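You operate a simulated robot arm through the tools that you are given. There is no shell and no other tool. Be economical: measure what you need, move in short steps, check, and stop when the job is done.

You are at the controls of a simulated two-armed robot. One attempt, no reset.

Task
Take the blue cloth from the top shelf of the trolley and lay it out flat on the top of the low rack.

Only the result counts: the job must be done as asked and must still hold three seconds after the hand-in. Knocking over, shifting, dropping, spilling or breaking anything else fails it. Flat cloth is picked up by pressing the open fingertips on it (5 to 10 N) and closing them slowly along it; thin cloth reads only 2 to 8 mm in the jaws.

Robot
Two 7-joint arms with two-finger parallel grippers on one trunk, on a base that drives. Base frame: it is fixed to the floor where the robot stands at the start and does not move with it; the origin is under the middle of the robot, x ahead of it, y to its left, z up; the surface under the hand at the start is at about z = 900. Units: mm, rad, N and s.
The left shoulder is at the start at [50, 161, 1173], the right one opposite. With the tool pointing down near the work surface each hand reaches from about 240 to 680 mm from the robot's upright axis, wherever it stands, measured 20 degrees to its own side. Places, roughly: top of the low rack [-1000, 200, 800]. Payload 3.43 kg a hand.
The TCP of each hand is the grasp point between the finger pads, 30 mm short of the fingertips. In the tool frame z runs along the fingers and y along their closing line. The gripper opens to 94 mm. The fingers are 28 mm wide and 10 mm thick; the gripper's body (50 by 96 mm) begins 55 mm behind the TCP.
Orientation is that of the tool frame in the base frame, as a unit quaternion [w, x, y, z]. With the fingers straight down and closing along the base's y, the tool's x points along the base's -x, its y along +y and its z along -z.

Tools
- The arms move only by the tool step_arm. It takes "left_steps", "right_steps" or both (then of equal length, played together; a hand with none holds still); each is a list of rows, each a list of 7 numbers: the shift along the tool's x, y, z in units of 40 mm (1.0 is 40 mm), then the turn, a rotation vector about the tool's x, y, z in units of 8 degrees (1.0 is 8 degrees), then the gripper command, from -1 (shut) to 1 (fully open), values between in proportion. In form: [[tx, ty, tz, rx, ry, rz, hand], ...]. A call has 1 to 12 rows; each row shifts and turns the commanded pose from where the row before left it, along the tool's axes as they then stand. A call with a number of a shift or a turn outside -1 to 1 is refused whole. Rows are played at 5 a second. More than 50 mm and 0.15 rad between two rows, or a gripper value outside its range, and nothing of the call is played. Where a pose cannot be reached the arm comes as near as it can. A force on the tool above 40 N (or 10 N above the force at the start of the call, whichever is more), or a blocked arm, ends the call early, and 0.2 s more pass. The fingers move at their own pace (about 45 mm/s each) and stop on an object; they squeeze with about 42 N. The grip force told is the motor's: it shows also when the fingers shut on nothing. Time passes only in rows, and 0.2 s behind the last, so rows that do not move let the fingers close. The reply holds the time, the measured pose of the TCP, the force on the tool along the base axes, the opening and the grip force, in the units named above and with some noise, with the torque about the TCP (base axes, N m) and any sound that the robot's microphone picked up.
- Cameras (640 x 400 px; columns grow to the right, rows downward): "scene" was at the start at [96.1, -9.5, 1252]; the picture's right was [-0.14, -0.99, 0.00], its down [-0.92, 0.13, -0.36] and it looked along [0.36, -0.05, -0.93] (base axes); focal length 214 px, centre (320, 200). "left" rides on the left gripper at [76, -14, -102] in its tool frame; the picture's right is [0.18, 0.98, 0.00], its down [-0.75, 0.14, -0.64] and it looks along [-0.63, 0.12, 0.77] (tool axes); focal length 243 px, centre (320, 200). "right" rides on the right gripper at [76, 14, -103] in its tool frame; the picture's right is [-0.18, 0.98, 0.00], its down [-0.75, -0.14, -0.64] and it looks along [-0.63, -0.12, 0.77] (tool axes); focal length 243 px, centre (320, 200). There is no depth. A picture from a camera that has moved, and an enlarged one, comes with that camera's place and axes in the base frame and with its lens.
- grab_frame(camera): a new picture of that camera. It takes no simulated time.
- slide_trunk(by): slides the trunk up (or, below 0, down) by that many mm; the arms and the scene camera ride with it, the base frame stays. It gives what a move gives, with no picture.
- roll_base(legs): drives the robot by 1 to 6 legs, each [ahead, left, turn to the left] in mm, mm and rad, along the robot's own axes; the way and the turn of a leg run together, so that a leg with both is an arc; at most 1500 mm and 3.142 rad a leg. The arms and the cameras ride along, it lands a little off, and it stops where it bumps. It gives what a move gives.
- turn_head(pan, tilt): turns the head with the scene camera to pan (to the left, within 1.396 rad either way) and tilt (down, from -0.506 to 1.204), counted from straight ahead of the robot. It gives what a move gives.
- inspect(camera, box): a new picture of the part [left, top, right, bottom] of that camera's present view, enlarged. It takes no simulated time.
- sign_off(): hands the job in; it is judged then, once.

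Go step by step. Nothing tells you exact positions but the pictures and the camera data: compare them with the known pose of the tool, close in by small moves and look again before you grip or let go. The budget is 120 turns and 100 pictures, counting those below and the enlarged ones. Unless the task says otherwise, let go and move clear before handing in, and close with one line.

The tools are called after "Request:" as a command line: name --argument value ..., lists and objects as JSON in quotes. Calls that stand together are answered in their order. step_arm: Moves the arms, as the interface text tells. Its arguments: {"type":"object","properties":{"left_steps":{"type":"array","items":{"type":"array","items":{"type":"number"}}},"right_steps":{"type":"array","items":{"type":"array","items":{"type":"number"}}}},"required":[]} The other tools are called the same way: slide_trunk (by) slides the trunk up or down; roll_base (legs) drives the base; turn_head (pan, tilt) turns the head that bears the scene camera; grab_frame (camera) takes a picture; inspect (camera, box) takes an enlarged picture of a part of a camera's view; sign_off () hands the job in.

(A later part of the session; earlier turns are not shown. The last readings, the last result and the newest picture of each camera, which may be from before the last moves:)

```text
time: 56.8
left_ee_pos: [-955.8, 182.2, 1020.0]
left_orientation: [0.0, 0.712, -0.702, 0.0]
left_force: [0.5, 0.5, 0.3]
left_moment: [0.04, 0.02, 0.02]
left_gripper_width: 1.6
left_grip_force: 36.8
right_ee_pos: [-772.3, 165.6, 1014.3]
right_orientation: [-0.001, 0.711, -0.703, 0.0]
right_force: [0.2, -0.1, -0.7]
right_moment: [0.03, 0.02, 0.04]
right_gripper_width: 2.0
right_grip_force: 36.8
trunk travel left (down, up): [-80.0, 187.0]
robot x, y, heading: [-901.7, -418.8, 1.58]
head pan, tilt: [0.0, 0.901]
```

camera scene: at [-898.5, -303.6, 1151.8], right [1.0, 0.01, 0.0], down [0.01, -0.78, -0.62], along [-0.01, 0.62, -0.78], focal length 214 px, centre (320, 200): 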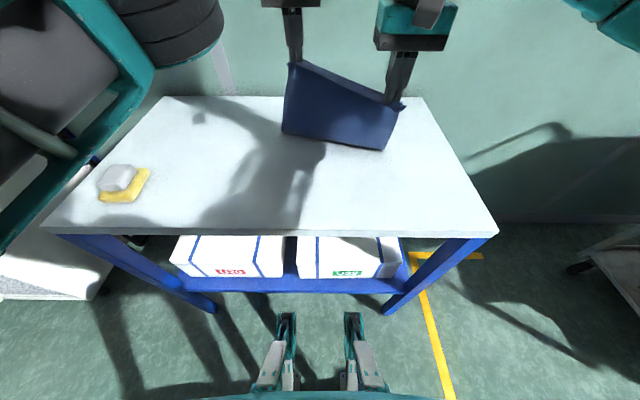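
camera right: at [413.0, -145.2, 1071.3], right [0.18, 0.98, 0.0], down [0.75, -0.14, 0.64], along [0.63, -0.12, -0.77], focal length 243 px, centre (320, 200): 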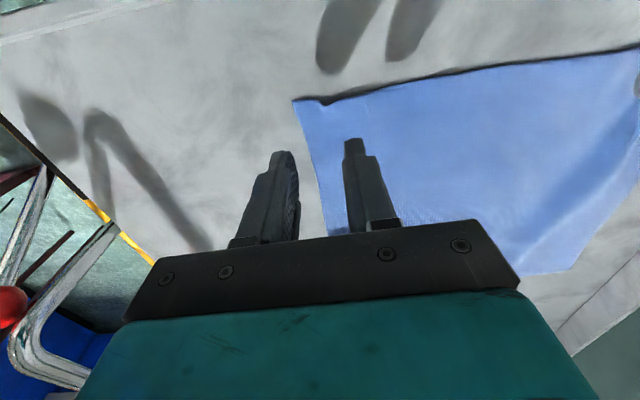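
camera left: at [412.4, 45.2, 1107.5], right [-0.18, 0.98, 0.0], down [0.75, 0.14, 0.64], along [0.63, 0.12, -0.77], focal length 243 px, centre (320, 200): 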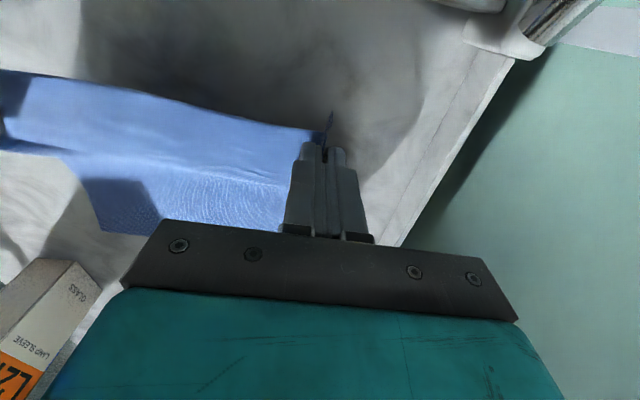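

Request:
step_arm --left_steps '[[0.4, 0, 0, 0, 0, 0, -1], [0, 0, 0, 0, 0, 0, -1]]'

Request:
turn_head --pan 0.6 --tilt 0.5

Request:
grab_frame --camera "scene"

```text
time: 57.4
left_ee_pos: [-952.6, 180.3, 1021.7]
left_orientation: [0.0, 0.711, -0.703, 0.0]
left_force: [-0.4, 0.7, -0.7]
left_moment: [0.01, 0.01, 0.01]
left_gripper_width: 1.9
left_grip_force: 37.0
left hand out of reach, approached as far as the arm can: row 1
right_ee_pos: [-774.2, 164.9, 1013.9]
right_orientation: [0.0, 0.711, -0.703, 0.0]
right_force: [0.2, -0.1, -1.1]
right_moment: [0.0, 0.0, 0.01]
right_gripper_width: 2.1
right_grip_force: 36.8
trunk travel left (down, up): [-80.0, 187.0]
robot x, y, heading: [-896.6, -413.0, 1.582]
head pan, tilt: [0.0, 0.901]
```

```text
time: 58.4
left_ee_pos: [-953.7, 180.2, 1020.7]
left_orientation: [0.0, 0.711, -0.703, 0.0]
left_force: [0.1, -0.5, -0.5]
left_moment: [-0.01, -0.06, 0.01]
left_gripper_width: 1.9
left_grip_force: 36.9
right_ee_pos: [-773.7, 164.6, 1013.8]
right_orientation: [0.0, 0.712, -0.702, 0.0]
right_force: [-0.1, -0.8, 0.4]
right_moment: [-0.03, -0.03, 0.05]
right_gripper_width: 2.3
right_grip_force: 37.0
trunk travel left (down, up): [-80.0, 187.0]
robot x, y, heading: [-893.8, -415.4, 1.582]
head pan, tilt: [0.6, 0.499]
```

```text
74 pictures are left
camera scene: at [-949.8, -304.5, 1185.6], right [0.82, 0.57, 0.0], down [0.27, -0.39, -0.88], along [-0.5, 0.72, -0.48], focal length 214 px, centre (320, 200)
```

scene: 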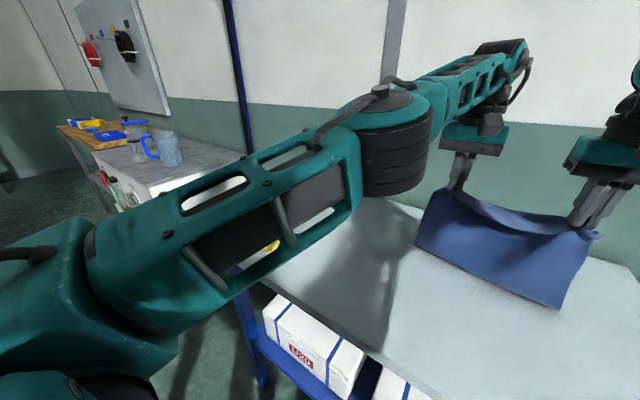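

The left arm won't retract from this stretched posture. I'll lift both hands a little and test retreating from there.

Request:
step_arm --left_steps '[[0, 0, -0.5, 0, 0, 0, -1], [0, 0, -0.5, 0, 0, 0, -1], [0, 0, -0.5, 0, 0, 0, -1]]' --right_steps '[[0, 0, -0.5, 0, 0, 0, -1], [0, 0, -0.5, 0, 0, 0, -1], [0, 0, -0.5, 0, 0, 0, -1]]'

Request:
step_arm --left_steps '[[0.2, 0, 0, 0, 0, 0, -1], [0.2, 0, 0, 0, 0, 0, -1]]' --right_steps '[[0.1, 0, 0, 0, 0, 0, -1], [0, 0, 0, 0, 0, 0, -1]]'

```text
time: 59.2
left_ee_pos: [-959.6, 164.5, 1076.5]
left_orientation: [-0.001, 0.711, -0.703, -0.001]
left_force: [1.0, 0.1, -0.6]
left_moment: [-0.03, 0.0, 0.04]
left_gripper_width: 1.8
left_grip_force: 36.8
left hand out of reach, approached as far as the arm can: row 1, 2, 3
right_ee_pos: [-772.9, 163.7, 1073.9]
right_orientation: [0.0, 0.711, -0.703, 0.0]
right_force: [0.1, 0.3, -0.4]
right_moment: [0.0, 0.02, 0.04]
right_gripper_width: 2.0
right_grip_force: 37.0
trunk travel left (down, up): [-80.0, 187.0]
robot x, y, heading: [-900.1, -415.4, 1.586]
head pan, tilt: [0.6, 0.499]
```

```text
time: 59.8
left_ee_pos: [-957.7, 147.2, 1077.5]
left_orientation: [0.0, 0.711, -0.703, 0.0]
left_force: [-0.3, -0.7, -0.2]
left_moment: [-0.02, 0.03, -0.02]
left_gripper_width: 2.1
left_grip_force: 37.1
right_ee_pos: [-772.6, 159.8, 1074.4]
right_orientation: [0.0, 0.712, -0.702, 0.0]
right_force: [-0.5, 0.0, -0.7]
right_moment: [0.05, 0.0, 0.03]
right_gripper_width: 2.0
right_grip_force: 36.7
trunk travel left (down, up): [-80.0, 187.0]
robot x, y, heading: [-902.3, -415.6, 1.584]
head pan, tilt: [0.6, 0.499]
```

The left arm is free again; I'll keep it less stretched. I'll look down to see whether the base can move a little closer.

Request:
turn_head --pan 0 --tilt 1.2

Request:
grab_frame --camera "scene"

```text
time: 60.9
left_ee_pos: [-957.8, 147.8, 1077.2]
left_orientation: [0.001, 0.711, -0.703, 0.0]
left_force: [0.0, 0.4, -0.4]
left_moment: [0.02, 0.02, 0.0]
left_gripper_width: 2.1
left_grip_force: 36.7
right_ee_pos: [-773.7, 161.1, 1073.6]
right_orientation: [-0.001, 0.711, -0.703, 0.0]
right_force: [-0.6, 0.3, 0.0]
right_moment: [0.0, 0.0, 0.03]
right_gripper_width: 2.3
right_grip_force: 37.0
trunk travel left (down, up): [-80.0, 187.0]
robot x, y, heading: [-897.5, -419.9, 1.579]
head pan, tilt: [0.0, 1.201]
```

```text
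73 pictures are left
camera scene: at [-898.3, -323.1, 1132.0], right [1.0, 0.01, 0.0], down [0.01, -0.93, -0.36], along [0.0, 0.36, -0.93], focal length 214 px, centre (320, 200)
```

scene: 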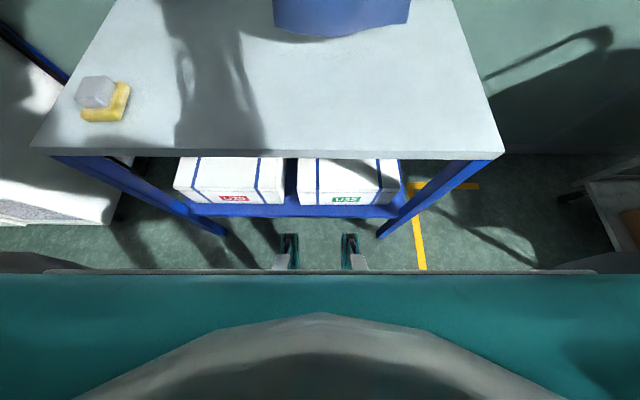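

Only the low base forks reach under the rack (well below its shelf); the body is about 150 mm clear. I'll move 60 mm ahead and pull the hands back level to about y 178.

Request:
roll_base --legs '[[60, 0, 0]]'

Request:
step_arm --left_steps '[[0.4, 0, 0, 0, 0, 0, -1], [0.35, 0, 0.15, 0, 0, 0, -1], [0, 0, 0, 0, 0, 0, -1]]' --right_steps '[[0.5, 0, 0, 0, 0, 0, -1], [0.55, 0, 0.15, 0, 0, 0, -1], [0, 0, 0, 0, 0, 0, -1]]'

Request:
turn_head --pan 0 --tilt 0.9

Request:
grab_frame --camera "scene"

```text
time: 61.7
left_ee_pos: [-958.1, 158.8, 1076.5]
left_orientation: [0.0, 0.712, -0.702, 0.0]
left_force: [-0.3, -0.5, 0.0]
left_moment: [0.01, -0.02, 0.03]
left_gripper_width: 2.1
left_grip_force: 36.4
right_ee_pos: [-773.7, 171.4, 1072.5]
right_orientation: [0.0, 0.711, -0.703, -0.001]
right_force: [0.2, -0.7, 0.6]
right_moment: [0.02, 0.04, 0.03]
right_gripper_width: 1.9
right_grip_force: 37.3
trunk travel left (down, up): [-80.0, 187.0]
robot x, y, heading: [-897.7, -403.5, 1.584]
head pan, tilt: [0.0, 1.201]
stopped in leg 1: the robot was blocked; the commanded pose is now the measured one
```

```text
time: 62.5
left_ee_pos: [-957.4, 128.9, 1071.3]
left_orientation: [0.001, 0.711, -0.703, 0.0]
left_force: [-0.4, 0.0, -0.2]
left_moment: [-0.01, -0.01, 0.02]
left_gripper_width: 2.0
left_grip_force: 36.5
right_ee_pos: [-772.9, 130.4, 1068.0]
right_orientation: [0.0, 0.71, -0.704, 0.0]
right_force: [0.6, 0.3, -0.3]
right_moment: [-0.01, 0.02, 0.05]
right_gripper_width: 2.4
right_grip_force: 36.6
trunk travel left (down, up): [-80.0, 187.0]
robot x, y, heading: [-898.2, -405.9, 1.583]
head pan, tilt: [0.0, 1.201]
```

```text
time: 63.3
left_ee_pos: [-957.4, 130.3, 1070.7]
left_orientation: [0.001, 0.711, -0.703, 0.0]
left_force: [0.0, 0.7, -0.2]
left_moment: [-0.02, 0.0, 0.03]
left_gripper_width: 2.0
left_grip_force: 36.5
right_ee_pos: [-771.2, 131.2, 1067.3]
right_orientation: [-0.001, 0.712, -0.702, 0.0]
right_force: [0.6, -1.0, -0.2]
right_moment: [0.01, -0.02, 0.05]
right_gripper_width: 2.2
right_grip_force: 37.2
trunk travel left (down, up): [-80.0, 187.0]
robot x, y, heading: [-897.4, -402.2, 1.582]
head pan, tilt: [0.0, 0.901]
```

```text
72 pictures are left
camera scene: at [-898.7, -291.9, 1151.8], right [1.0, 0.01, 0.0], down [0.01, -0.78, -0.62], along [-0.01, 0.62, -0.78], focal length 214 px, centre (320, 200)
```

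scene: 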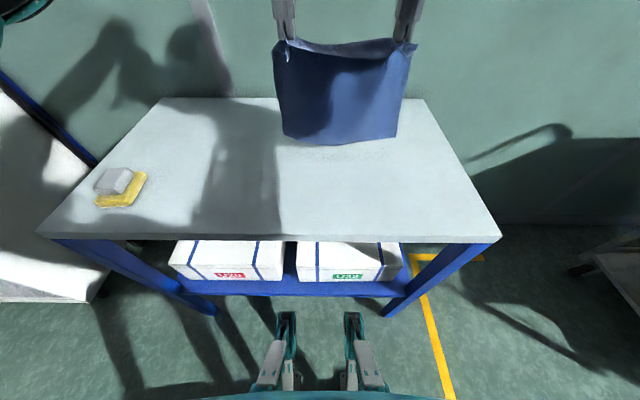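

The base bumped gently after about 14 mm; I'll back off slightly and work from here, starting the lay-down at y≈150.

Request:
roll_base --legs '[[-12, 0, 0]]'

Request:
step_arm --left_steps '[[-0.3, 0, 0.3, 0, 0, 0, -1], [-0.3, 0, 0.3, 0, 0, 0, -1], [-0.2, 0, 0.3, 0, 0, 0, -1], [0, 0, 0, 0, 0, 0, -1]]' --right_steps '[[-0.3, 0, 0.25, 0, 0, 0, -1], [-0.3, 0, 0.3, 0, 0, 0, -1], [-0.2, 0, 0.3, 0, 0, 0, -1], [0, 0, 0, 0, 0, 0, -1]]'

Request:
grab_frame --camera "scene"

```text
time: 64.1
left_ee_pos: [-956.9, 117.3, 1070.8]
left_orientation: [0.0, 0.711, -0.703, 0.0]
left_force: [-0.4, 0.6, 0.0]
left_moment: [0.0, -0.04, 0.0]
left_gripper_width: 2.0
left_grip_force: 36.5
right_ee_pos: [-772.2, 119.1, 1068.2]
right_orientation: [0.0, 0.711, -0.703, 0.0]
right_force: [0.1, 0.9, 1.3]
right_moment: [0.01, -0.01, 0.01]
right_gripper_width: 2.2
right_grip_force: 37.3
trunk travel left (down, up): [-80.0, 187.0]
robot x, y, heading: [-898.4, -418.4, 1.587]
head pan, tilt: [0.0, 0.901]
```

```text
time: 65.1
left_ee_pos: [-958.4, 148.7, 1034.3]
left_orientation: [0.0, 0.711, -0.703, 0.001]
left_force: [0.9, 0.8, -0.1]
left_moment: [0.02, -0.02, 0.04]
left_gripper_width: 2.1
left_grip_force: 37.0
right_ee_pos: [-772.7, 149.9, 1032.5]
right_orientation: [0.0, 0.711, -0.703, 0.0]
right_force: [0.6, -0.7, 0.9]
right_moment: [-0.03, 0.01, 0.03]
right_gripper_width: 2.3
right_grip_force: 36.8
trunk travel left (down, up): [-80.0, 187.0]
robot x, y, heading: [-895.6, -414.2, 1.58]
head pan, tilt: [0.0, 0.901]
```

```text
71 pictures are left
camera scene: at [-898.6, -304.0, 1151.8], right [1.0, 0.01, 0.0], down [0.01, -0.78, -0.62], along [-0.01, 0.62, -0.78], focal length 214 px, centre (320, 200)
```

scene: 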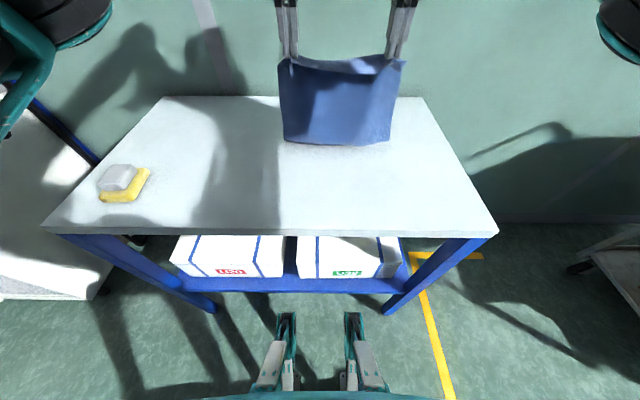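

The rack sits exactly where it did. Now the arc, first half.

Request:
step_arm --left_steps '[[0.62, 0.1, 0.2, 0, 0, 0, -1], [0.62, 0, 0.18, 0, 0, 0, -1], [0.62, 0, 0.25, 0, 0, 0, -1], [0.58, 0, 0.35, 0, 0, 0, -1], [0.55, 0, 0.45, 0, 0, 0, -1], [0, 0, 0, 0, 0, 0, -1]]' --right_steps '[[0.62, 0, 0.2, 0, 0, 0, -1], [0.62, 0, 0.18, 0, 0, 0, -1], [0.62, 0, 0.25, 0, 0, 0, -1], [0.58, 0, 0.35, 0, 0, 0, -1], [0.55, 0, 0.45, 0, 0, 0, -1], [0, 0, 0, 0, 0, 0, -1]]'

Request:
grab_frame --camera "scene"

```text
time: 66.5
left_ee_pos: [-958.6, 30.2, 977.9]
left_orientation: [0.001, 0.711, -0.703, 0.001]
left_force: [-0.6, 0.4, 0.2]
left_moment: [-0.01, -0.01, -0.01]
left_gripper_width: 1.9
left_grip_force: 37.4
right_ee_pos: [-772.2, 30.9, 976.3]
right_orientation: [0.0, 0.711, -0.703, 0.0]
right_force: [-0.2, -0.4, 0.1]
right_moment: [-0.02, 0.01, 0.02]
right_gripper_width: 2.3
right_grip_force: 36.6
trunk travel left (down, up): [-80.0, 187.0]
robot x, y, heading: [-900.9, -416.3, 1.583]
head pan, tilt: [0.0, 0.901]
```

```text
70 pictures are left
camera scene: at [-898.6, -303.9, 1151.8], right [1.0, 0.01, 0.0], down [0.01, -0.78, -0.62], along [-0.01, 0.62, -0.78], focal length 214 px, centre (320, 200)
```

scene: 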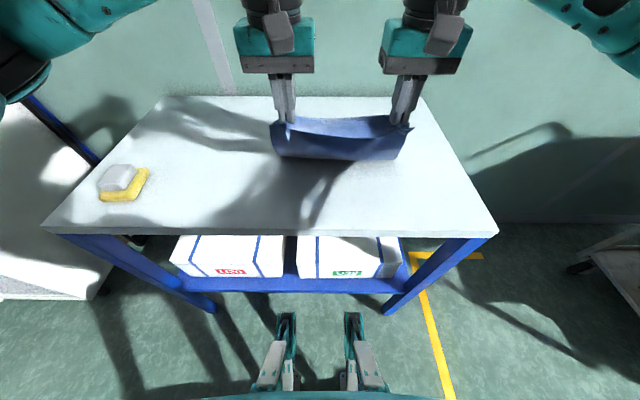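

Request:
grab_frame --camera "left"

Request:
inspect --camera "scene" --box '[240, 90, 440, 215]'

```text
69 pictures are left
camera left: at [-941.4, -46.5, 1079.8], right [-0.98, -0.2, 0.0], down [-0.15, 0.75, 0.64], along [-0.13, 0.63, -0.77], focal length 243 px, centre (320, 200)
```

left: 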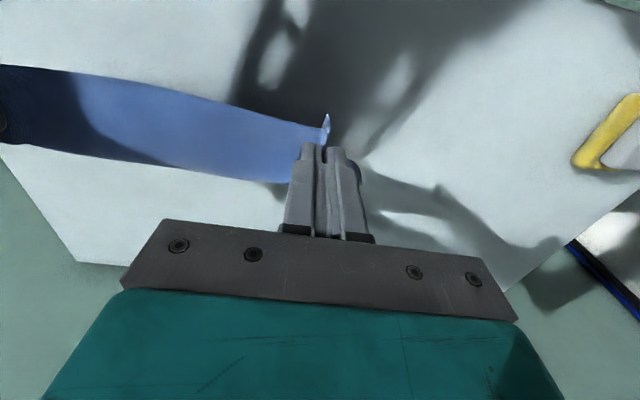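

```text
3.20 times, centred on (340, 152) of scene
camera zoom: at [-898.6, -303.9, 1151.8], right [1.0, 0.01, 0.0], down [0.01, -0.78, -0.62], along [-0.01, 0.62, -0.78], focal length 686 px, centre (256, 352)
```

zoom: 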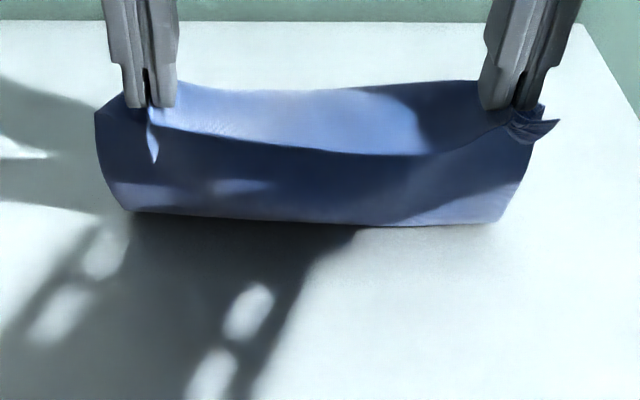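

The free edge lies at y≈160 and stays put; the cloth bellies with slack. I'll pull back a bit more while coming down.

Request:
step_arm --left_steps '[[0.45, 0.1, 0.15, 0, 0, 0, -1], [0.5, 0, 0.38, 0, 0, 0, -1], [0.42, 0, 0.62, 0, 0, 0, -1], [0.33, 0, 0.67, 0, 0, 0, -1], [0, 0, 0, 0, 0, 0, -1]]' --right_steps '[[0.45, 0, 0.15, 0, 0, 0, -1], [0.5, 0, 0.38, 0, 0, 0, -1], [0.42, 0, 0.62, 0, 0, 0, -1], [0.33, 0, 0.67, 0, 0, 0, -1], [0, 0, 0, 0, 0, 0, -1]]'

Request:
grab_frame --camera "scene"

Request:
grab_frame --camera "left"

```text
time: 67.7
left_ee_pos: [-960.4, -37.9, 904.7]
left_orientation: [0.0, 0.712, -0.702, 0.0]
left_force: [-0.2, -1.0, 0.1]
left_moment: [0.01, 0.01, 0.04]
left_gripper_width: 2.3
left_grip_force: 36.8
right_ee_pos: [-770.3, -36.9, 903.1]
right_orientation: [0.0, 0.711, -0.703, 0.0]
right_force: [-0.4, -0.2, -0.3]
right_moment: [0.03, 0.02, 0.03]
right_gripper_width: 2.4
right_grip_force: 36.7
trunk travel left (down, up): [-80.0, 187.0]
robot x, y, heading: [-898.4, -419.4, 1.585]
head pan, tilt: [0.0, 0.901]
```

```text
67 pictures are left
camera scene: at [-898.6, -303.9, 1151.8], right [1.0, 0.01, 0.0], down [0.01, -0.78, -0.62], along [-0.01, 0.62, -0.78], focal length 214 px, centre (320, 200)
```

scene: 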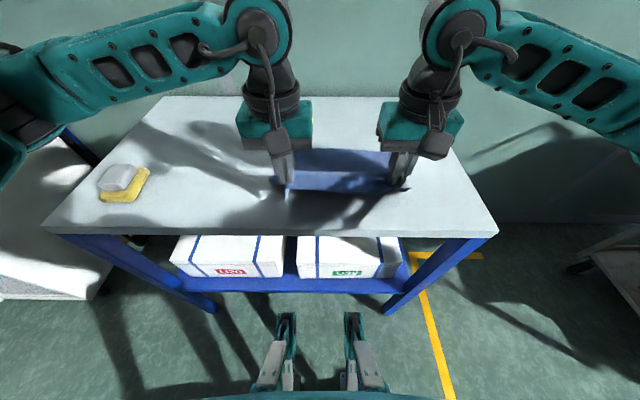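

```text
66 pictures are left
camera left: at [-944.3, -113.6, 1005.8], right [-0.98, -0.2, 0.0], down [-0.15, 0.75, 0.64], along [-0.13, 0.63, -0.77], focal length 243 px, centre (320, 200)
```

left: 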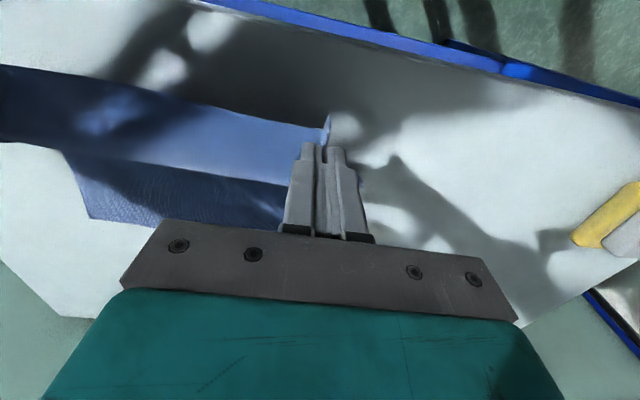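

The cloth is laid out well behind the hands. Continuing down toward the surface.

Request:
step_arm --left_steps '[[0.2, 0, 0.6, 0, 0, 0, -1], [0.12, 0, 0.6, 0, 0, 0, -1], [0.05, 0, 0.3, 0, 0, 0, -1], [0, 0, 0, 0, 0, 0, -1]]' --right_steps '[[0.2, 0, 0.6, 0, 0, 0, -1], [0.12, 0, 0.6, 0, 0, 0, -1], [0.05, 0, 0.27, 0, 0, 0, -1], [0, 0, 0, 0, 0, 0, -1]]'

Request:
grab_frame --camera "left"

Request:
grab_frame --camera "right"

```text
time: 68.7
left_ee_pos: [-963.3, -54.0, 844.0]
left_orientation: [-0.001, 0.711, -0.703, 0.0]
left_force: [1.7, 0.2, 0.2]
left_moment: [0.01, -0.08, 0.0]
left_gripper_width: 1.9
left_grip_force: 37.2
right_ee_pos: [-770.1, -51.8, 844.0]
right_orientation: [0.0, 0.712, -0.702, 0.0]
right_force: [-2.5, -1.3, 0.0]
right_moment: [0.05, 0.09, 0.06]
right_gripper_width: 2.2
right_grip_force: 36.4
trunk travel left (down, up): [-80.0, 187.0]
robot x, y, heading: [-902.4, -415.7, 1.583]
head pan, tilt: [0.0, 0.901]
```

```text
65 pictures are left
camera left: at [-946.9, -129.3, 946.6], right [-0.98, -0.2, 0.0], down [-0.15, 0.75, 0.64], along [-0.13, 0.63, -0.77], focal length 243 px, centre (320, 200)
```

left: 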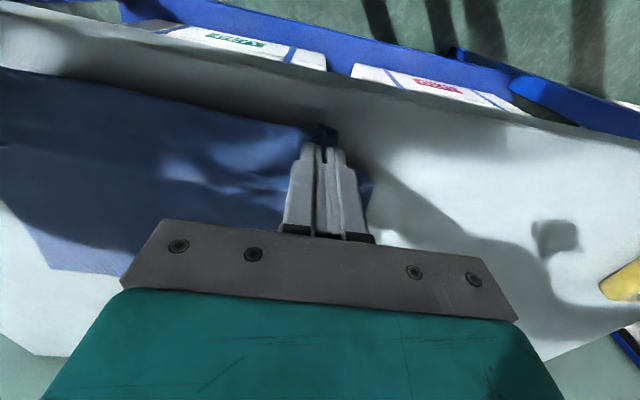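

```text
64 pictures are left
camera right: at [-782.7, -129.3, 946.1], right [-0.99, 0.17, 0.0], down [0.13, 0.76, 0.64], along [0.11, 0.63, -0.77], focal length 243 px, centre (320, 200)
```

right: 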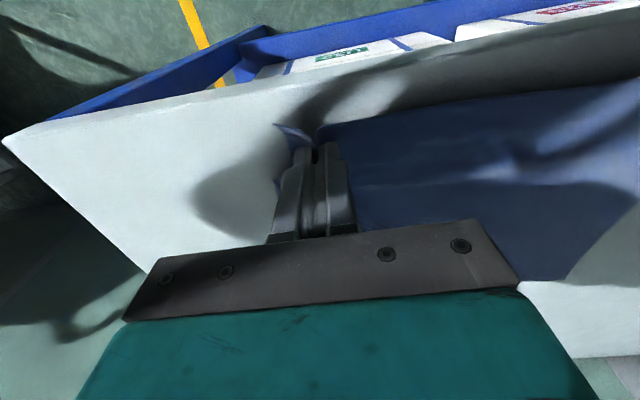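

Hem is about 30 mm inside the rack's edge. Lowering the last bit to contact.

Request:
step_arm --left_steps '[[0.05, 0, 0.12, 0, 0, 0, -1], [0, 0, 0.12, 0, 0, 0, -1], [0, 0, 0, 0, 0, 0, -1]]' --right_steps '[[0.1, 0, 0.12, 0, 0, 0, -1], [0, 0, 0.12, 0, 0, 0, -1], [0, 0, 0, 0, 0, 0, -1]]'

```text
time: 69.5
left_ee_pos: [-963.0, -54.8, 835.3]
left_orientation: [0.0, 0.711, -0.703, 0.0]
left_force: [1.4, 1.0, -0.1]
left_moment: [0.02, -0.08, 0.02]
left_gripper_width: 2.0
left_grip_force: 37.0
right_ee_pos: [-769.4, -56.0, 835.1]
right_orientation: [0.001, 0.711, -0.703, 0.0]
right_force: [-1.4, -0.1, 1.4]
right_moment: [0.02, 0.08, 0.07]
right_gripper_width: 2.3
right_grip_force: 36.3
trunk travel left (down, up): [-80.0, 187.0]
robot x, y, heading: [-896.5, -416.7, 1.585]
head pan, tilt: [0.0, 0.901]
```

Request:
step_arm --left_steps '[[0, 0, 0.08, 0, 0, 0, -1], [0, 0, 0, 0, 0, 0, -1]]' --right_steps '[[0, 0, 0.08, 0, 0, 0, -1], [0, 0, 0, 0, 0, 0, -1]]'

```text
time: 70.1
left_ee_pos: [-962.5, -55.8, 833.5]
left_orientation: [0.0, 0.711, -0.703, -0.001]
left_force: [0.8, 0.0, 7.8]
left_moment: [0.02, -0.02, 0.04]
left_gripper_width: 2.0
left_grip_force: 36.4
right_ee_pos: [-769.8, -55.2, 832.8]
right_orientation: [-0.001, 0.711, -0.703, -0.001]
right_force: [-0.6, 0.6, 7.8]
right_moment: [-0.02, 0.1, 0.05]
right_gripper_width: 2.3
right_grip_force: 37.0
trunk travel left (down, up): [-80.0, 187.0]
robot x, y, heading: [-898.6, -417.9, 1.585]
head pan, tilt: [0.0, 0.901]
```

Both press at about 8 N. I'll open slowly while pressed, so the pinched ruffles are spread out again.

Request:
step_arm --left_steps '[[0, 0, 0, 0, 0, 0, -0.93], [0, 0, 0, 0, 0, 0, -0.86], [0, 0, 0, 0, 0, 0, -0.78], [0, 0, 0, 0, 0, 0, -0.7], [0, 0, 0, 0, 0, 0, -0.62], [0, 0, 0, 0, 0, 0, -0.54], [0, 0, 0, 0, 0, 0, -0.46], [0, 0, 0, 0, 0, 0, -0.38], [0, 0, 0, 0, 0, 0, -0.32], [0, 0, 0, 0, 0, 0, -0.32]]' --right_steps '[[0, 0, 0, 0, 0, 0, -0.93], [0, 0, 0, 0, 0, 0, -0.86], [0, 0, 0, 0, 0, 0, -0.78], [0, 0, 0, 0, 0, 0, -0.7], [0, 0, 0, 0, 0, 0, -0.62], [0, 0, 0, 0, 0, 0, -0.54], [0, 0, 0, 0, 0, 0, -0.46], [0, 0, 0, 0, 0, 0, -0.38], [0, 0, 0, 0, 0, 0, -0.32], [0, 0, 0, 0, 0, 0, -0.32]]'

Request:
grab_frame --camera "left"

Request:
grab_frame --camera "right"

```text
time: 72.3
left_ee_pos: [-962.3, -55.2, 833.6]
left_orientation: [0.0, 0.711, -0.703, -0.001]
left_force: [2.9, 0.4, 11.6]
left_moment: [0.11, 0.16, -0.05]
left_gripper_width: 30.2
left_grip_force: 0.1
right_ee_pos: [-769.5, -56.1, 831.9]
right_orientation: [0.0, 0.712, -0.703, -0.001]
right_force: [-0.4, 0.4, 1.5]
right_moment: [0.02, -0.04, 0.01]
right_gripper_width: 31.5
right_grip_force: 0.0
trunk travel left (down, up): [-80.0, 187.0]
robot x, y, heading: [-900.1, -415.4, 1.583]
head pan, tilt: [0.0, 0.901]
```

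```text
63 pictures are left
camera left: at [-946.2, -131.8, 934.1], right [-0.98, -0.2, 0.0], down [-0.15, 0.75, 0.64], along [-0.13, 0.63, -0.77], focal length 243 px, centre (320, 200)
```

left: 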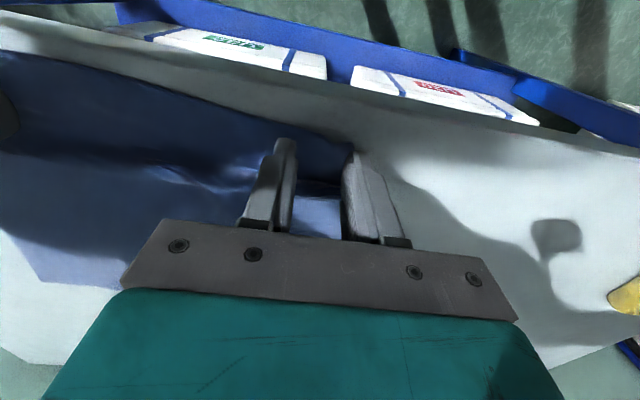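

```text
62 pictures are left
camera right: at [-782.7, -133.5, 934.2], right [-0.98, 0.17, 0.0], down [0.13, 0.76, 0.64], along [0.11, 0.63, -0.77], focal length 243 px, centre (320, 200)
```

right: 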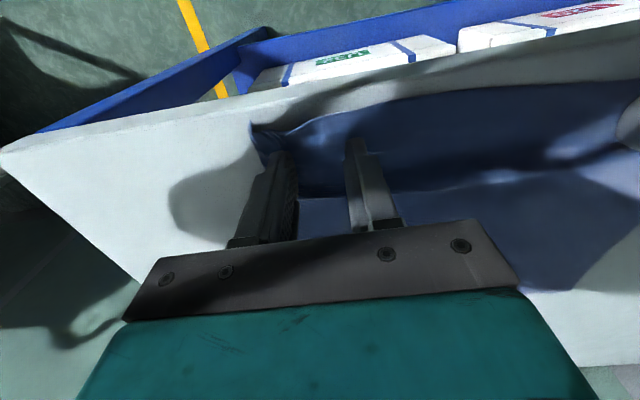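

The ruffles opened. I'll lift straight up and look at the cloth.

Request:
step_arm --left_steps '[[0, 0, -0.3, 0, 0, 0, -0.32], [0, 0, -0.9, 0, 0, 0, -0.32], [0, 0, -1, 0, 0, 0, -0.32], [0, 0, -1, 0, 0, 0, -0.32], [0, 0, -1, 0, 0, 0, -0.32]]' --right_steps '[[0, 0, -0.3, 0, 0, 0, -0.32], [0, 0, -0.9, 0, 0, 0, -0.32], [0, 0, -1, 0, 0, 0, -0.32], [0, 0, -1, 0, 0, 0, -0.32], [0, 0, -1, 0, 0, 0, -0.32]]'

Request:
inspect --camera "scene" --box '[220, 80, 460, 230]'

Request:
grab_frame --camera "left"

Request:
grab_frame --camera "right"

```text
time: 73.5
left_ee_pos: [-963.4, -55.1, 1000.5]
left_orientation: [0.002, 0.711, -0.703, 0.0]
left_force: [0.1, 0.6, -0.1]
left_moment: [0.01, 0.02, 0.0]
left_gripper_width: 32.1
left_grip_force: 0.0
right_ee_pos: [-769.7, -55.8, 1003.2]
right_orientation: [0.0, 0.712, -0.702, 0.001]
right_force: [-0.2, 1.0, -0.3]
right_moment: [-0.01, -0.01, 0.01]
right_gripper_width: 32.1
right_grip_force: 0.0
trunk travel left (down, up): [-80.0, 187.0]
robot x, y, heading: [-895.6, -418.2, 1.582]
head pan, tilt: [0.0, 0.901]
```

```text
2.67 times, centred on (340, 155) of scene
camera zoom: at [-898.6, -304.3, 1151.8], right [1.0, 0.01, 0.0], down [0.01, -0.78, -0.62], along [-0.01, 0.62, -0.78], focal length 572 px, centre (267, 320)
```

zoom: 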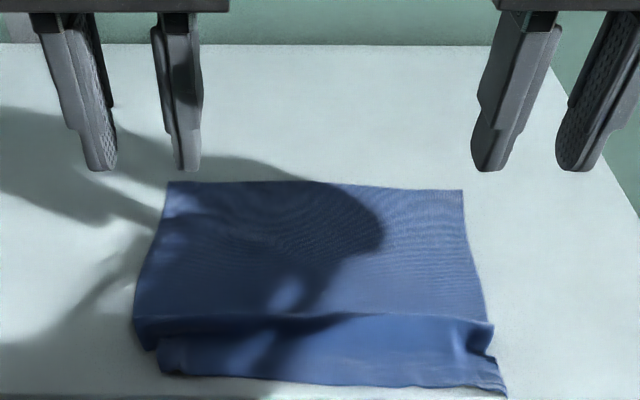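

```text
60 pictures are left
camera left: at [-947.0, -131.8, 1102.2], right [-0.98, -0.2, 0.0], down [-0.15, 0.75, 0.64], along [-0.13, 0.63, -0.77], focal length 243 px, centre (320, 200)
```

left: 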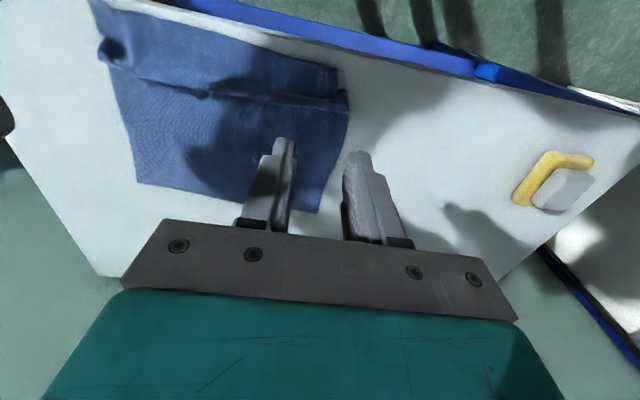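

```text
59 pictures are left
camera right: at [-783.0, -133.8, 1104.2], right [-0.98, 0.17, 0.0], down [0.13, 0.76, 0.64], along [0.11, 0.63, -0.77], focal length 243 px, centre (320, 200)
```

right: 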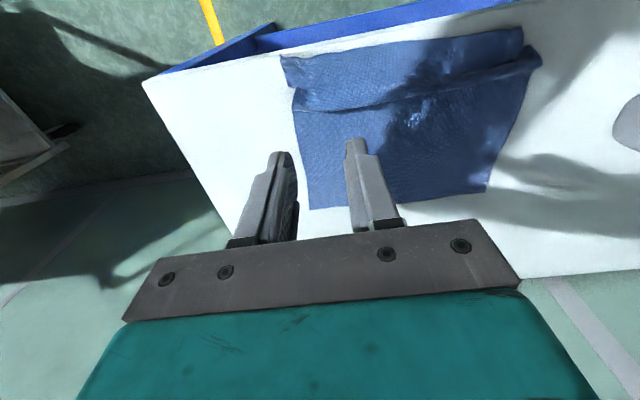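

The cloth is on the rack, but a pleat of about 38 mm runs across it at y≈−30 (far edge y 142, hem −84). I'll press fingertips near the far edge and drag it away to pull the pleat out, lowering the trunk first for reach.

Request:
slide_trunk --by -75

Request:
step_arm --left_steps '[[-0.83, 0, 0, 0, 0, 0, -0.32], [-0.83, 0, 0, 0, 0, 0, -0.32], [-0.83, 0, 0, 0, 0, 0, -0.32], [-0.83, 0, 0.3, 0, 0, 0, -0.32], [-0.83, 0, 0.6, 0, 0, 0, -0.32], [0, 0, 0.6, 0, 0, 0, -0.32]]' --right_steps '[[-0.83, 0, 0, 0, 0, 0, -0.32], [-0.83, 0, 0, 0, 0, 0, -0.32], [-0.83, 0, 0, 0, 0, 0, -0.32], [-0.83, 0, 0.3, 0, 0, 0, -0.32], [-0.83, 0, 0.6, 0, 0, 0, -0.32], [0, 0, 0.6, 0, 0, 0, -0.32]]'

Request:
grab_frame --camera "scene"

```text
time: 74.6
left_ee_pos: [-963.3, -56.4, 925.3]
left_orientation: [0.001, 0.711, -0.703, 0.0]
left_force: [0.0, 0.5, -0.1]
left_moment: [0.0, -0.02, 0.01]
left_gripper_width: 32.1
left_grip_force: 0.1
right_ee_pos: [-770.6, -56.6, 927.9]
right_orientation: [0.0, 0.711, -0.703, 0.0]
right_force: [0.4, -0.2, -0.1]
right_moment: [0.0, 0.0, -0.01]
right_gripper_width: 32.1
right_grip_force: 0.1
trunk travel left (down, up): [-5.0, 262.0]
robot x, y, heading: [-900.4, -417.8, 1.585]
head pan, tilt: [0.0, 0.901]
```

```text
time: 76.0
left_ee_pos: [-964.8, 111.4, 864.4]
left_orientation: [0.0, 0.711, -0.703, 0.0]
left_force: [-0.4, 0.0, 0.3]
left_moment: [0.01, 0.01, 0.02]
left_gripper_width: 32.1
left_grip_force: 0.0
right_ee_pos: [-773.6, 110.7, 865.3]
right_orientation: [0.0, 0.711, -0.703, 0.0]
right_force: [0.2, -0.3, -0.2]
right_moment: [0.03, -0.01, 0.01]
right_gripper_width: 32.0
right_grip_force: 0.0
trunk travel left (down, up): [-5.0, 262.0]
robot x, y, heading: [-898.9, -418.3, 1.584]
head pan, tilt: [0.0, 0.901]
```

```text
58 pictures are left
camera scene: at [-898.5, -303.8, 1076.8], right [1.0, 0.01, 0.0], down [0.01, -0.78, -0.62], along [-0.01, 0.62, -0.78], focal length 214 px, centre (320, 200)
```

scene: 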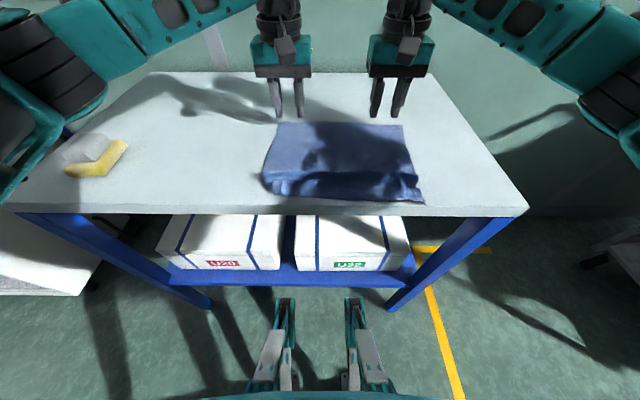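

Request:
step_arm --left_steps '[[0, 0, 0.5, 0, 0, 0, -0.32], [0, 0, 0.25, 0, 0, 0, -0.32], [0, 0, 0.08, 0, 0, 0, -0.32], [0, 0, 0, 0, 0, 0, -0.32]]' --right_steps '[[0, 0, 0.5, 0, 0, 0, -0.32], [0, 0, 0.25, 0, 0, 0, -0.32], [0, 0, 0.1, 0, 0, 0, -0.32], [0, 0, 0, 0, 0, 0, -0.32]]'

```text
time: 77.0
left_ee_pos: [-966.3, 110.5, 832.0]
left_orientation: [0.0, 0.711, -0.703, 0.001]
left_force: [-0.4, 0.1, 0.8]
left_moment: [0.0, 0.0, -0.01]
left_gripper_width: 32.0
left_grip_force: 0.1
right_ee_pos: [-772.1, 110.5, 832.9]
right_orientation: [-0.001, 0.712, -0.702, 0.0]
right_force: [-0.5, -0.2, -0.8]
right_moment: [-0.03, 0.04, 0.0]
right_gripper_width: 31.9
right_grip_force: 0.0
trunk travel left (down, up): [-5.0, 262.0]
robot x, y, heading: [-895.6, -418.4, 1.578]
head pan, tilt: [0.0, 0.901]
```

Request:
step_arm --left_steps '[[0, 0, 0.06, 0, 0, 0, -0.32], [0, 0, 0, 0, 0, 0, -0.32]]' --right_steps '[[0, 0, 0.08, 0, 0, 0, -0.32], [0, 0, 0, 0, 0, 0, -0.32]]'

```text
time: 77.6
left_ee_pos: [-965.0, 109.3, 831.3]
left_orientation: [-0.002, 0.711, -0.703, 0.0]
left_force: [0.2, 0.1, 12.6]
left_moment: [-0.03, 0.27, -0.01]
left_gripper_width: 32.0
left_grip_force: 0.0
right_ee_pos: [-772.4, 108.7, 831.9]
right_orientation: [0.0, 0.711, -0.703, -0.001]
right_force: [0.0, 1.1, 1.3]
right_moment: [0.05, 0.02, 0.0]
right_gripper_width: 31.7
right_grip_force: 0.0
trunk travel left (down, up): [-5.0, 262.0]
robot x, y, heading: [-898.1, -417.8, 1.582]
head pan, tilt: [0.0, 0.901]
```

Request:
step_arm --left_steps '[[0, 0, 0, 0, 0, 0, -0.32], [-0.15, 0, 0, 0, 0, 0, -0.32], [-0.15, 0, 0, 0, 0, 0, -0.32], [-0.15, 0, 0, 0, 0, 0, -0.32], [0, 0, 0, 0, 0, 0, -0.32]]' --right_steps '[[0, 0, 0.05, 0, 0, 0, -0.32], [-0.15, 0, 0, 0, 0, 0, -0.32], [-0.15, 0, 0, 0, 0, 0, -0.32], [-0.15, 0, 0, 0, 0, 0, -0.32], [0, 0, 0, 0, 0, 0, -0.32]]'

Request:
inspect --camera "scene" --box '[220, 90, 460, 240]'

```text
time: 78.8
left_ee_pos: [-965.9, 125.8, 830.7]
left_orientation: [-0.001, 0.711, -0.703, -0.001]
left_force: [0.5, -1.8, 11.1]
left_moment: [-0.13, 0.22, 0.05]
left_gripper_width: 31.7
left_grip_force: 0.1
right_ee_pos: [-772.8, 126.6, 832.2]
right_orientation: [-0.002, 0.711, -0.703, -0.002]
right_force: [1.3, -5.1, 23.1]
right_moment: [-0.17, -0.13, -0.03]
right_gripper_width: 32.0
right_grip_force: 0.1
trunk travel left (down, up): [-5.0, 262.0]
robot x, y, heading: [-901.1, -417.0, 1.587]
head pan, tilt: [0.0, 0.901]
```

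```text
2.67 times, centred on (340, 165) of scene
camera zoom: at [-898.7, -306.9, 1077.4], right [1.0, 0.01, 0.0], down [0.01, -0.78, -0.62], along [-0.01, 0.62, -0.78], focal length 572 px, centre (267, 293)
```

zoom: 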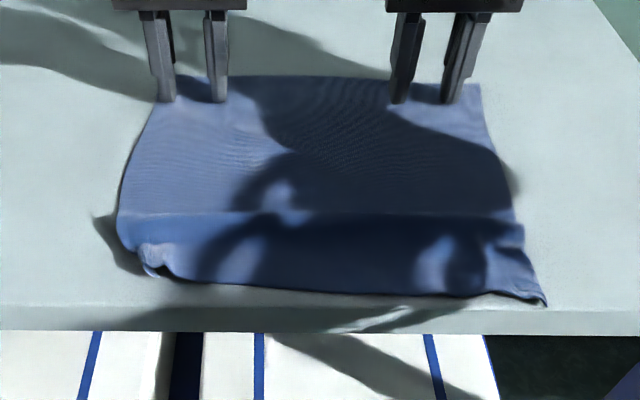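

It works: the far edge moves with the fingers and the pleat is unrolling. I'll ease the right hand and drag on.

Request:
step_arm --left_steps '[[0, 0, 0, 0, 0, 0, -0.32], [-0.15, 0, 0, 0, 0, 0, -0.32], [-0.15, 0, 0, 0, 0, 0, -0.32], [-0.1, 0, 0, 0, 0, 0, -0.32], [0, 0, 0, 0, 0, 0, -0.32]]' --right_steps '[[0, 0, -0.03, 0, 0, 0, -0.32], [-0.15, 0, 0, 0, 0, 0, -0.32], [-0.15, 0, 0, 0, 0, 0, -0.32], [-0.1, 0, 0, 0, 0, 0, -0.32], [0, 0, 0, 0, 0, 0, -0.32]]'

Request:
inspect --camera "scene" --box '[220, 90, 460, 240]'

```text
time: 80.0
left_ee_pos: [-967.1, 143.6, 832.5]
left_orientation: [-0.001, 0.712, -0.703, -0.002]
left_force: [0.2, -2.9, 14.2]
left_moment: [-0.16, 0.31, 0.03]
left_gripper_width: 31.8
left_grip_force: 0.1
right_ee_pos: [-771.9, 142.6, 831.4]
right_orientation: [-0.002, 0.712, -0.702, -0.001]
right_force: [-0.1, -4.0, 18.4]
right_moment: [-0.1, 0.06, 0.01]
right_gripper_width: 31.9
right_grip_force: 0.2
trunk travel left (down, up): [-5.0, 262.0]
robot x, y, heading: [-898.2, -420.5, 1.584]
head pan, tilt: [0.0, 0.901]
```

```text
2.67 times, centred on (340, 165) of scene
camera zoom: at [-898.7, -306.9, 1077.3], right [1.0, 0.01, 0.0], down [0.01, -0.78, -0.62], along [-0.01, 0.62, -0.78], focal length 572 px, centre (267, 293)
```

zoom: 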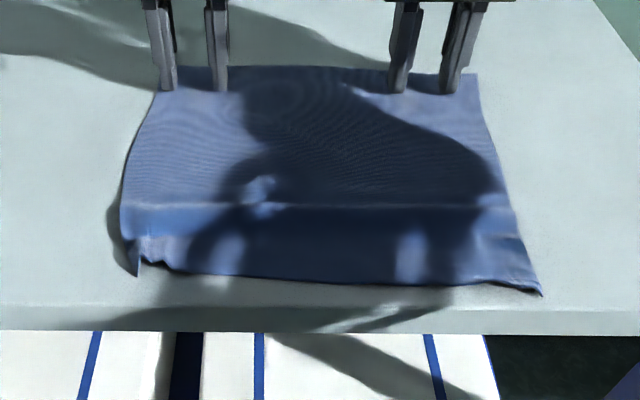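

Nearly flat; a few more millimetres.

Request:
step_arm --left_steps '[[-0.12, 0, 0, 0, 0, 0, -0.32], [-0.12, 0, 0, 0, 0, 0, -0.32], [-0.12, 0, 0, 0, 0, 0, -0.32], [0, 0, 0, 0, 0, 0, -0.32]]' --right_steps '[[-0.12, 0, 0, 0, 0, 0, -0.32], [-0.12, 0, 0, 0, 0, 0, -0.32], [-0.12, 0, 0, 0, 0, 0, -0.32], [0, 0, 0, 0, 0, 0, -0.32]]'

Request:
inspect --camera "scene" --box '[220, 90, 460, 240]'

```text
time: 81.0
left_ee_pos: [-966.2, 157.4, 830.7]
left_orientation: [0.0, 0.711, -0.703, -0.001]
left_force: [-0.4, -1.9, 8.1]
left_moment: [-0.11, 0.1, 0.07]
left_gripper_width: 31.7
left_grip_force: 0.0
right_ee_pos: [-772.2, 157.8, 830.3]
right_orientation: [-0.001, 0.712, -0.703, -0.002]
right_force: [0.5, -4.1, 20.9]
right_moment: [-0.09, -0.01, 0.04]
right_gripper_width: 32.0
right_grip_force: 0.1
trunk travel left (down, up): [-5.0, 262.0]
robot x, y, heading: [-896.0, -417.6, 1.582]
head pan, tilt: [0.0, 0.901]
```

```text
2.67 times, centred on (340, 165) of scene
camera zoom: at [-898.8, -306.5, 1077.2], right [1.0, 0.01, 0.0], down [0.01, -0.78, -0.62], along [-0.01, 0.62, -0.78], focal length 572 px, centre (267, 293)
```

zoom: 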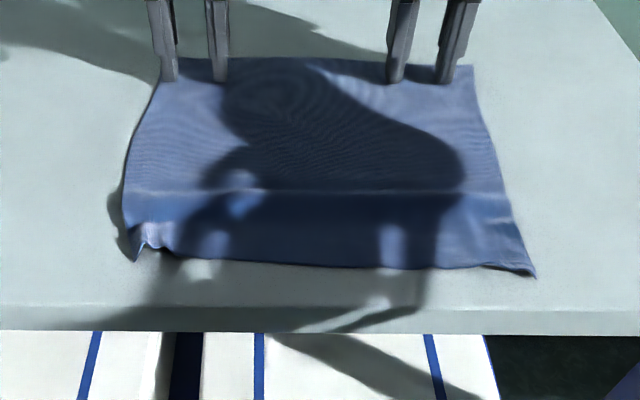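

Now the whole cloth follows, so most slack is out. I'll lift off and inspect the remaining creases.

Request:
step_arm --left_steps '[[0, 0, -0.3, 0, 0, 0, -0.32], [0, 0, -0.8, 0, 0, 0, -0.32], [0.5, 0, -0.8, 0, 0, 0, -0.32], [0.8, 0, -0.8, 0, 0, 0, -0.32], [0.8, 0, -0.8, 0, 0, 0, -0.32], [0.8, 0, -0.5, 0, 0, 0, -0.32]]' --right_steps '[[0, 0, -0.3, 0, 0, 0, -0.32], [0, 0, -0.8, 0, 0, 0, -0.32], [0.5, 0, -0.8, 0, 0, 0, -0.32], [0.8, 0, -0.8, 0, 0, 0, -0.32], [0.8, 0, -0.8, 0, 0, 0, -0.32], [0.8, 0, -0.5, 0, 0, 0, -0.32]]'

Request:
grab_frame --camera "left"

Request:
grab_frame --camera "right"

Request:
inspect --camera "scene" --box '[220, 90, 460, 240]'

```text
time: 82.4
left_ee_pos: [-965.4, 44.4, 990.0]
left_orientation: [0.0, 0.711, -0.703, 0.0]
left_force: [0.4, 1.3, 0.0]
left_moment: [-0.02, 0.0, 0.02]
left_gripper_width: 31.8
left_grip_force: 0.0
right_ee_pos: [-770.2, 41.2, 990.4]
right_orientation: [0.0, 0.71, -0.704, 0.0]
right_force: [0.2, -0.2, 0.0]
right_moment: [-0.03, 0.03, 0.03]
right_gripper_width: 32.1
right_grip_force: 0.1
trunk travel left (down, up): [-5.0, 262.0]
robot x, y, heading: [-898.6, -416.3, 1.581]
head pan, tilt: [0.0, 0.901]
```

```text
54 pictures are left
camera left: at [-948.6, -31.4, 1092.7], right [-0.98, -0.2, 0.0], down [-0.15, 0.75, 0.64], along [-0.13, 0.63, -0.77], focal length 243 px, centre (320, 200)
```

left: 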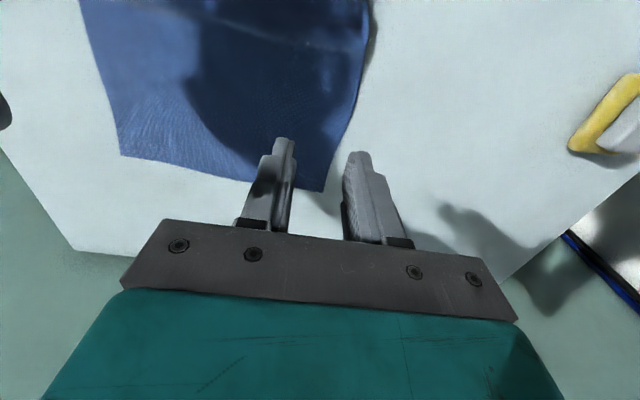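

```text
53 pictures are left
camera right: at [-783.4, -36.0, 1093.0], right [-0.98, 0.17, 0.0], down [0.13, 0.76, 0.64], along [0.11, 0.63, -0.77], focal length 243 px, centre (320, 200)
```

right: 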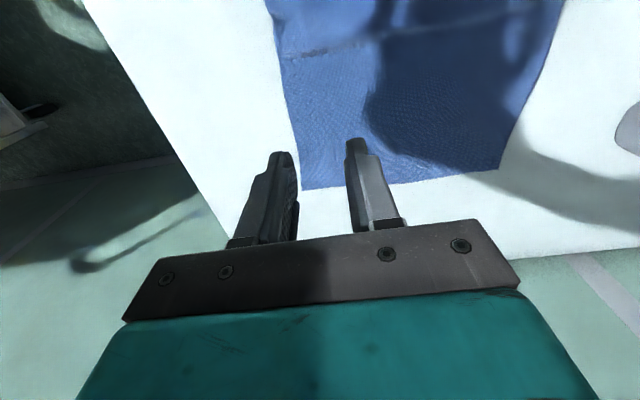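

```text
2.67 times, centred on (340, 165) of scene
camera zoom: at [-898.5, -304.3, 1076.9], right [1.0, 0.01, 0.0], down [0.01, -0.78, -0.62], along [-0.01, 0.62, -0.78], focal length 572 px, centre (267, 293)
```

zoom: 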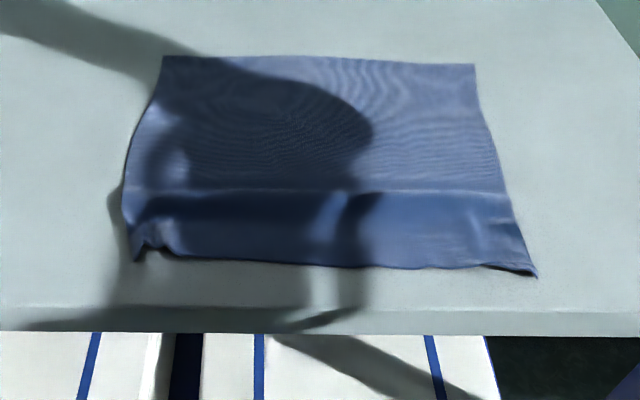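

A low ridge (about 12 mm of slack) at y≈0 and small ruffles at the near corners remain. I'll press near the hem corners and drag outward toward me while opening the fingers.

Request:
step_arm --left_steps '[[0.41, 0, 0.7, 0, 0, 0, -0.65], [0.41, 0, 0.7, 0, 0, 0, -0.65], [0.41, 0, 0.7, 0, 0, 0, -0.65], [0.41, 0, 0.7, 0, 0, 0, -0.65], [0.41, 0, 0.7, 0, 0, 0, -0.65], [0, 0, 0, 0, 0, 0, -0.65]]' --right_steps '[[0.41, -0.075, 0.7, 0, 0, 0, -0.65], [0.41, -0.075, 0.7, 0, 0, 0, -0.65], [0.41, -0.075, 0.7, 0, 0, 0, -0.65], [0.41, -0.075, 0.7, 0, 0, 0, -0.65], [0.41, -0.075, 0.7, 0, 0, 0, -0.65], [0, 0, 0, 0, 0, 0, -0.65]]'

Request:
grab_frame --camera "left"

Request:
grab_frame --camera "right"

```text
time: 83.8
left_ee_pos: [-962.0, -38.7, 849.4]
left_orientation: [0.0, 0.711, -0.703, -0.001]
left_force: [0.1, -0.1, 0.8]
left_moment: [0.01, 0.0, -0.01]
left_gripper_width: 16.7
left_grip_force: 0.1
right_ee_pos: [-753.5, -38.9, 849.0]
right_orientation: [0.0, 0.711, -0.704, 0.001]
right_force: [-0.1, -0.4, -0.1]
right_moment: [0.02, 0.05, 0.02]
right_gripper_width: 16.7
right_grip_force: 0.1
trunk travel left (down, up): [-5.0, 262.0]
robot x, y, heading: [-898.1, -415.6, 1.582]
head pan, tilt: [0.0, 0.901]
```

```text
51 pictures are left
camera left: at [-946.1, -114.3, 951.2], right [-0.98, -0.2, 0.0], down [-0.15, 0.75, 0.64], along [-0.13, 0.63, -0.77], focal length 243 px, centre (320, 200)
```

left: 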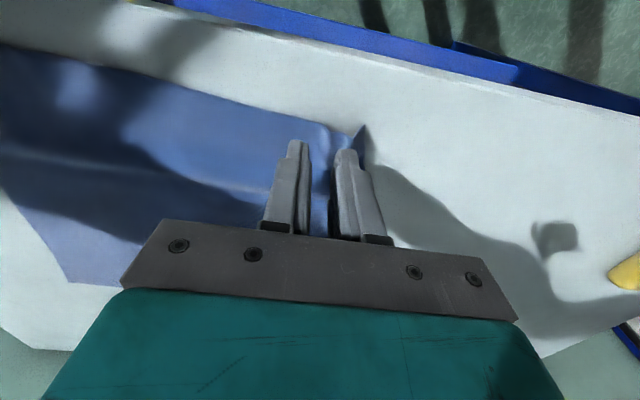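

```text
50 pictures are left
camera right: at [-768.5, -116.1, 949.9], right [-0.98, 0.17, 0.0], down [0.13, 0.76, 0.64], along [0.11, 0.63, -0.77], focal length 243 px, centre (320, 200)
```

right: 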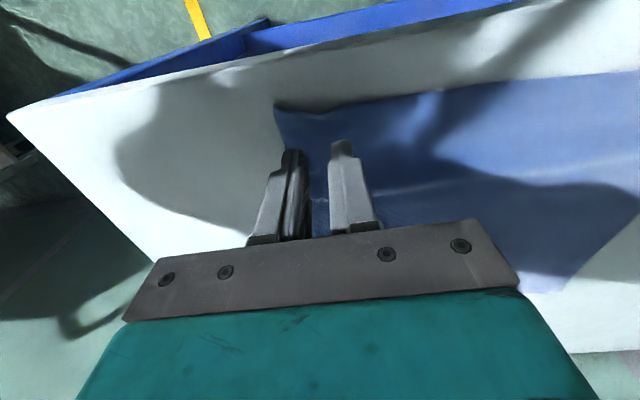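

Request:
step_arm --left_steps '[[0, 0, 0.3, 0, 0, 0, -0.65], [0, 0, 0.12, 0, 0, 0, -0.65], [0, 0, 0.08, 0, 0, 0, -0.65], [0, 0, 0, 0, 0, 0, -0.65]]' --right_steps '[[0, 0, 0.3, 0, 0, 0, -0.65], [0, 0, 0.12, 0, 0, 0, -0.65], [0, 0, 0.08, 0, 0, 0, -0.65], [0, 0, 0, 0, 0, 0, -0.65]]'

```text
time: 84.8
left_ee_pos: [-964.1, -39.2, 832.5]
left_orientation: [-0.001, 0.711, -0.703, 0.0]
left_force: [-1.2, 1.8, 11.3]
left_moment: [0.02, 0.06, 0.0]
left_gripper_width: 16.6
left_grip_force: 0.0
right_ee_pos: [-755.2, -39.6, 831.8]
right_orientation: [-0.001, 0.711, -0.704, -0.003]
right_force: [-0.8, 2.7, 20.6]
right_moment: [-0.02, -0.21, 0.0]
right_gripper_width: 16.4
right_grip_force: 0.1
trunk travel left (down, up): [-5.0, 262.0]
robot x, y, heading: [-897.7, -420.6, 1.579]
head pan, tilt: [0.0, 0.901]
```

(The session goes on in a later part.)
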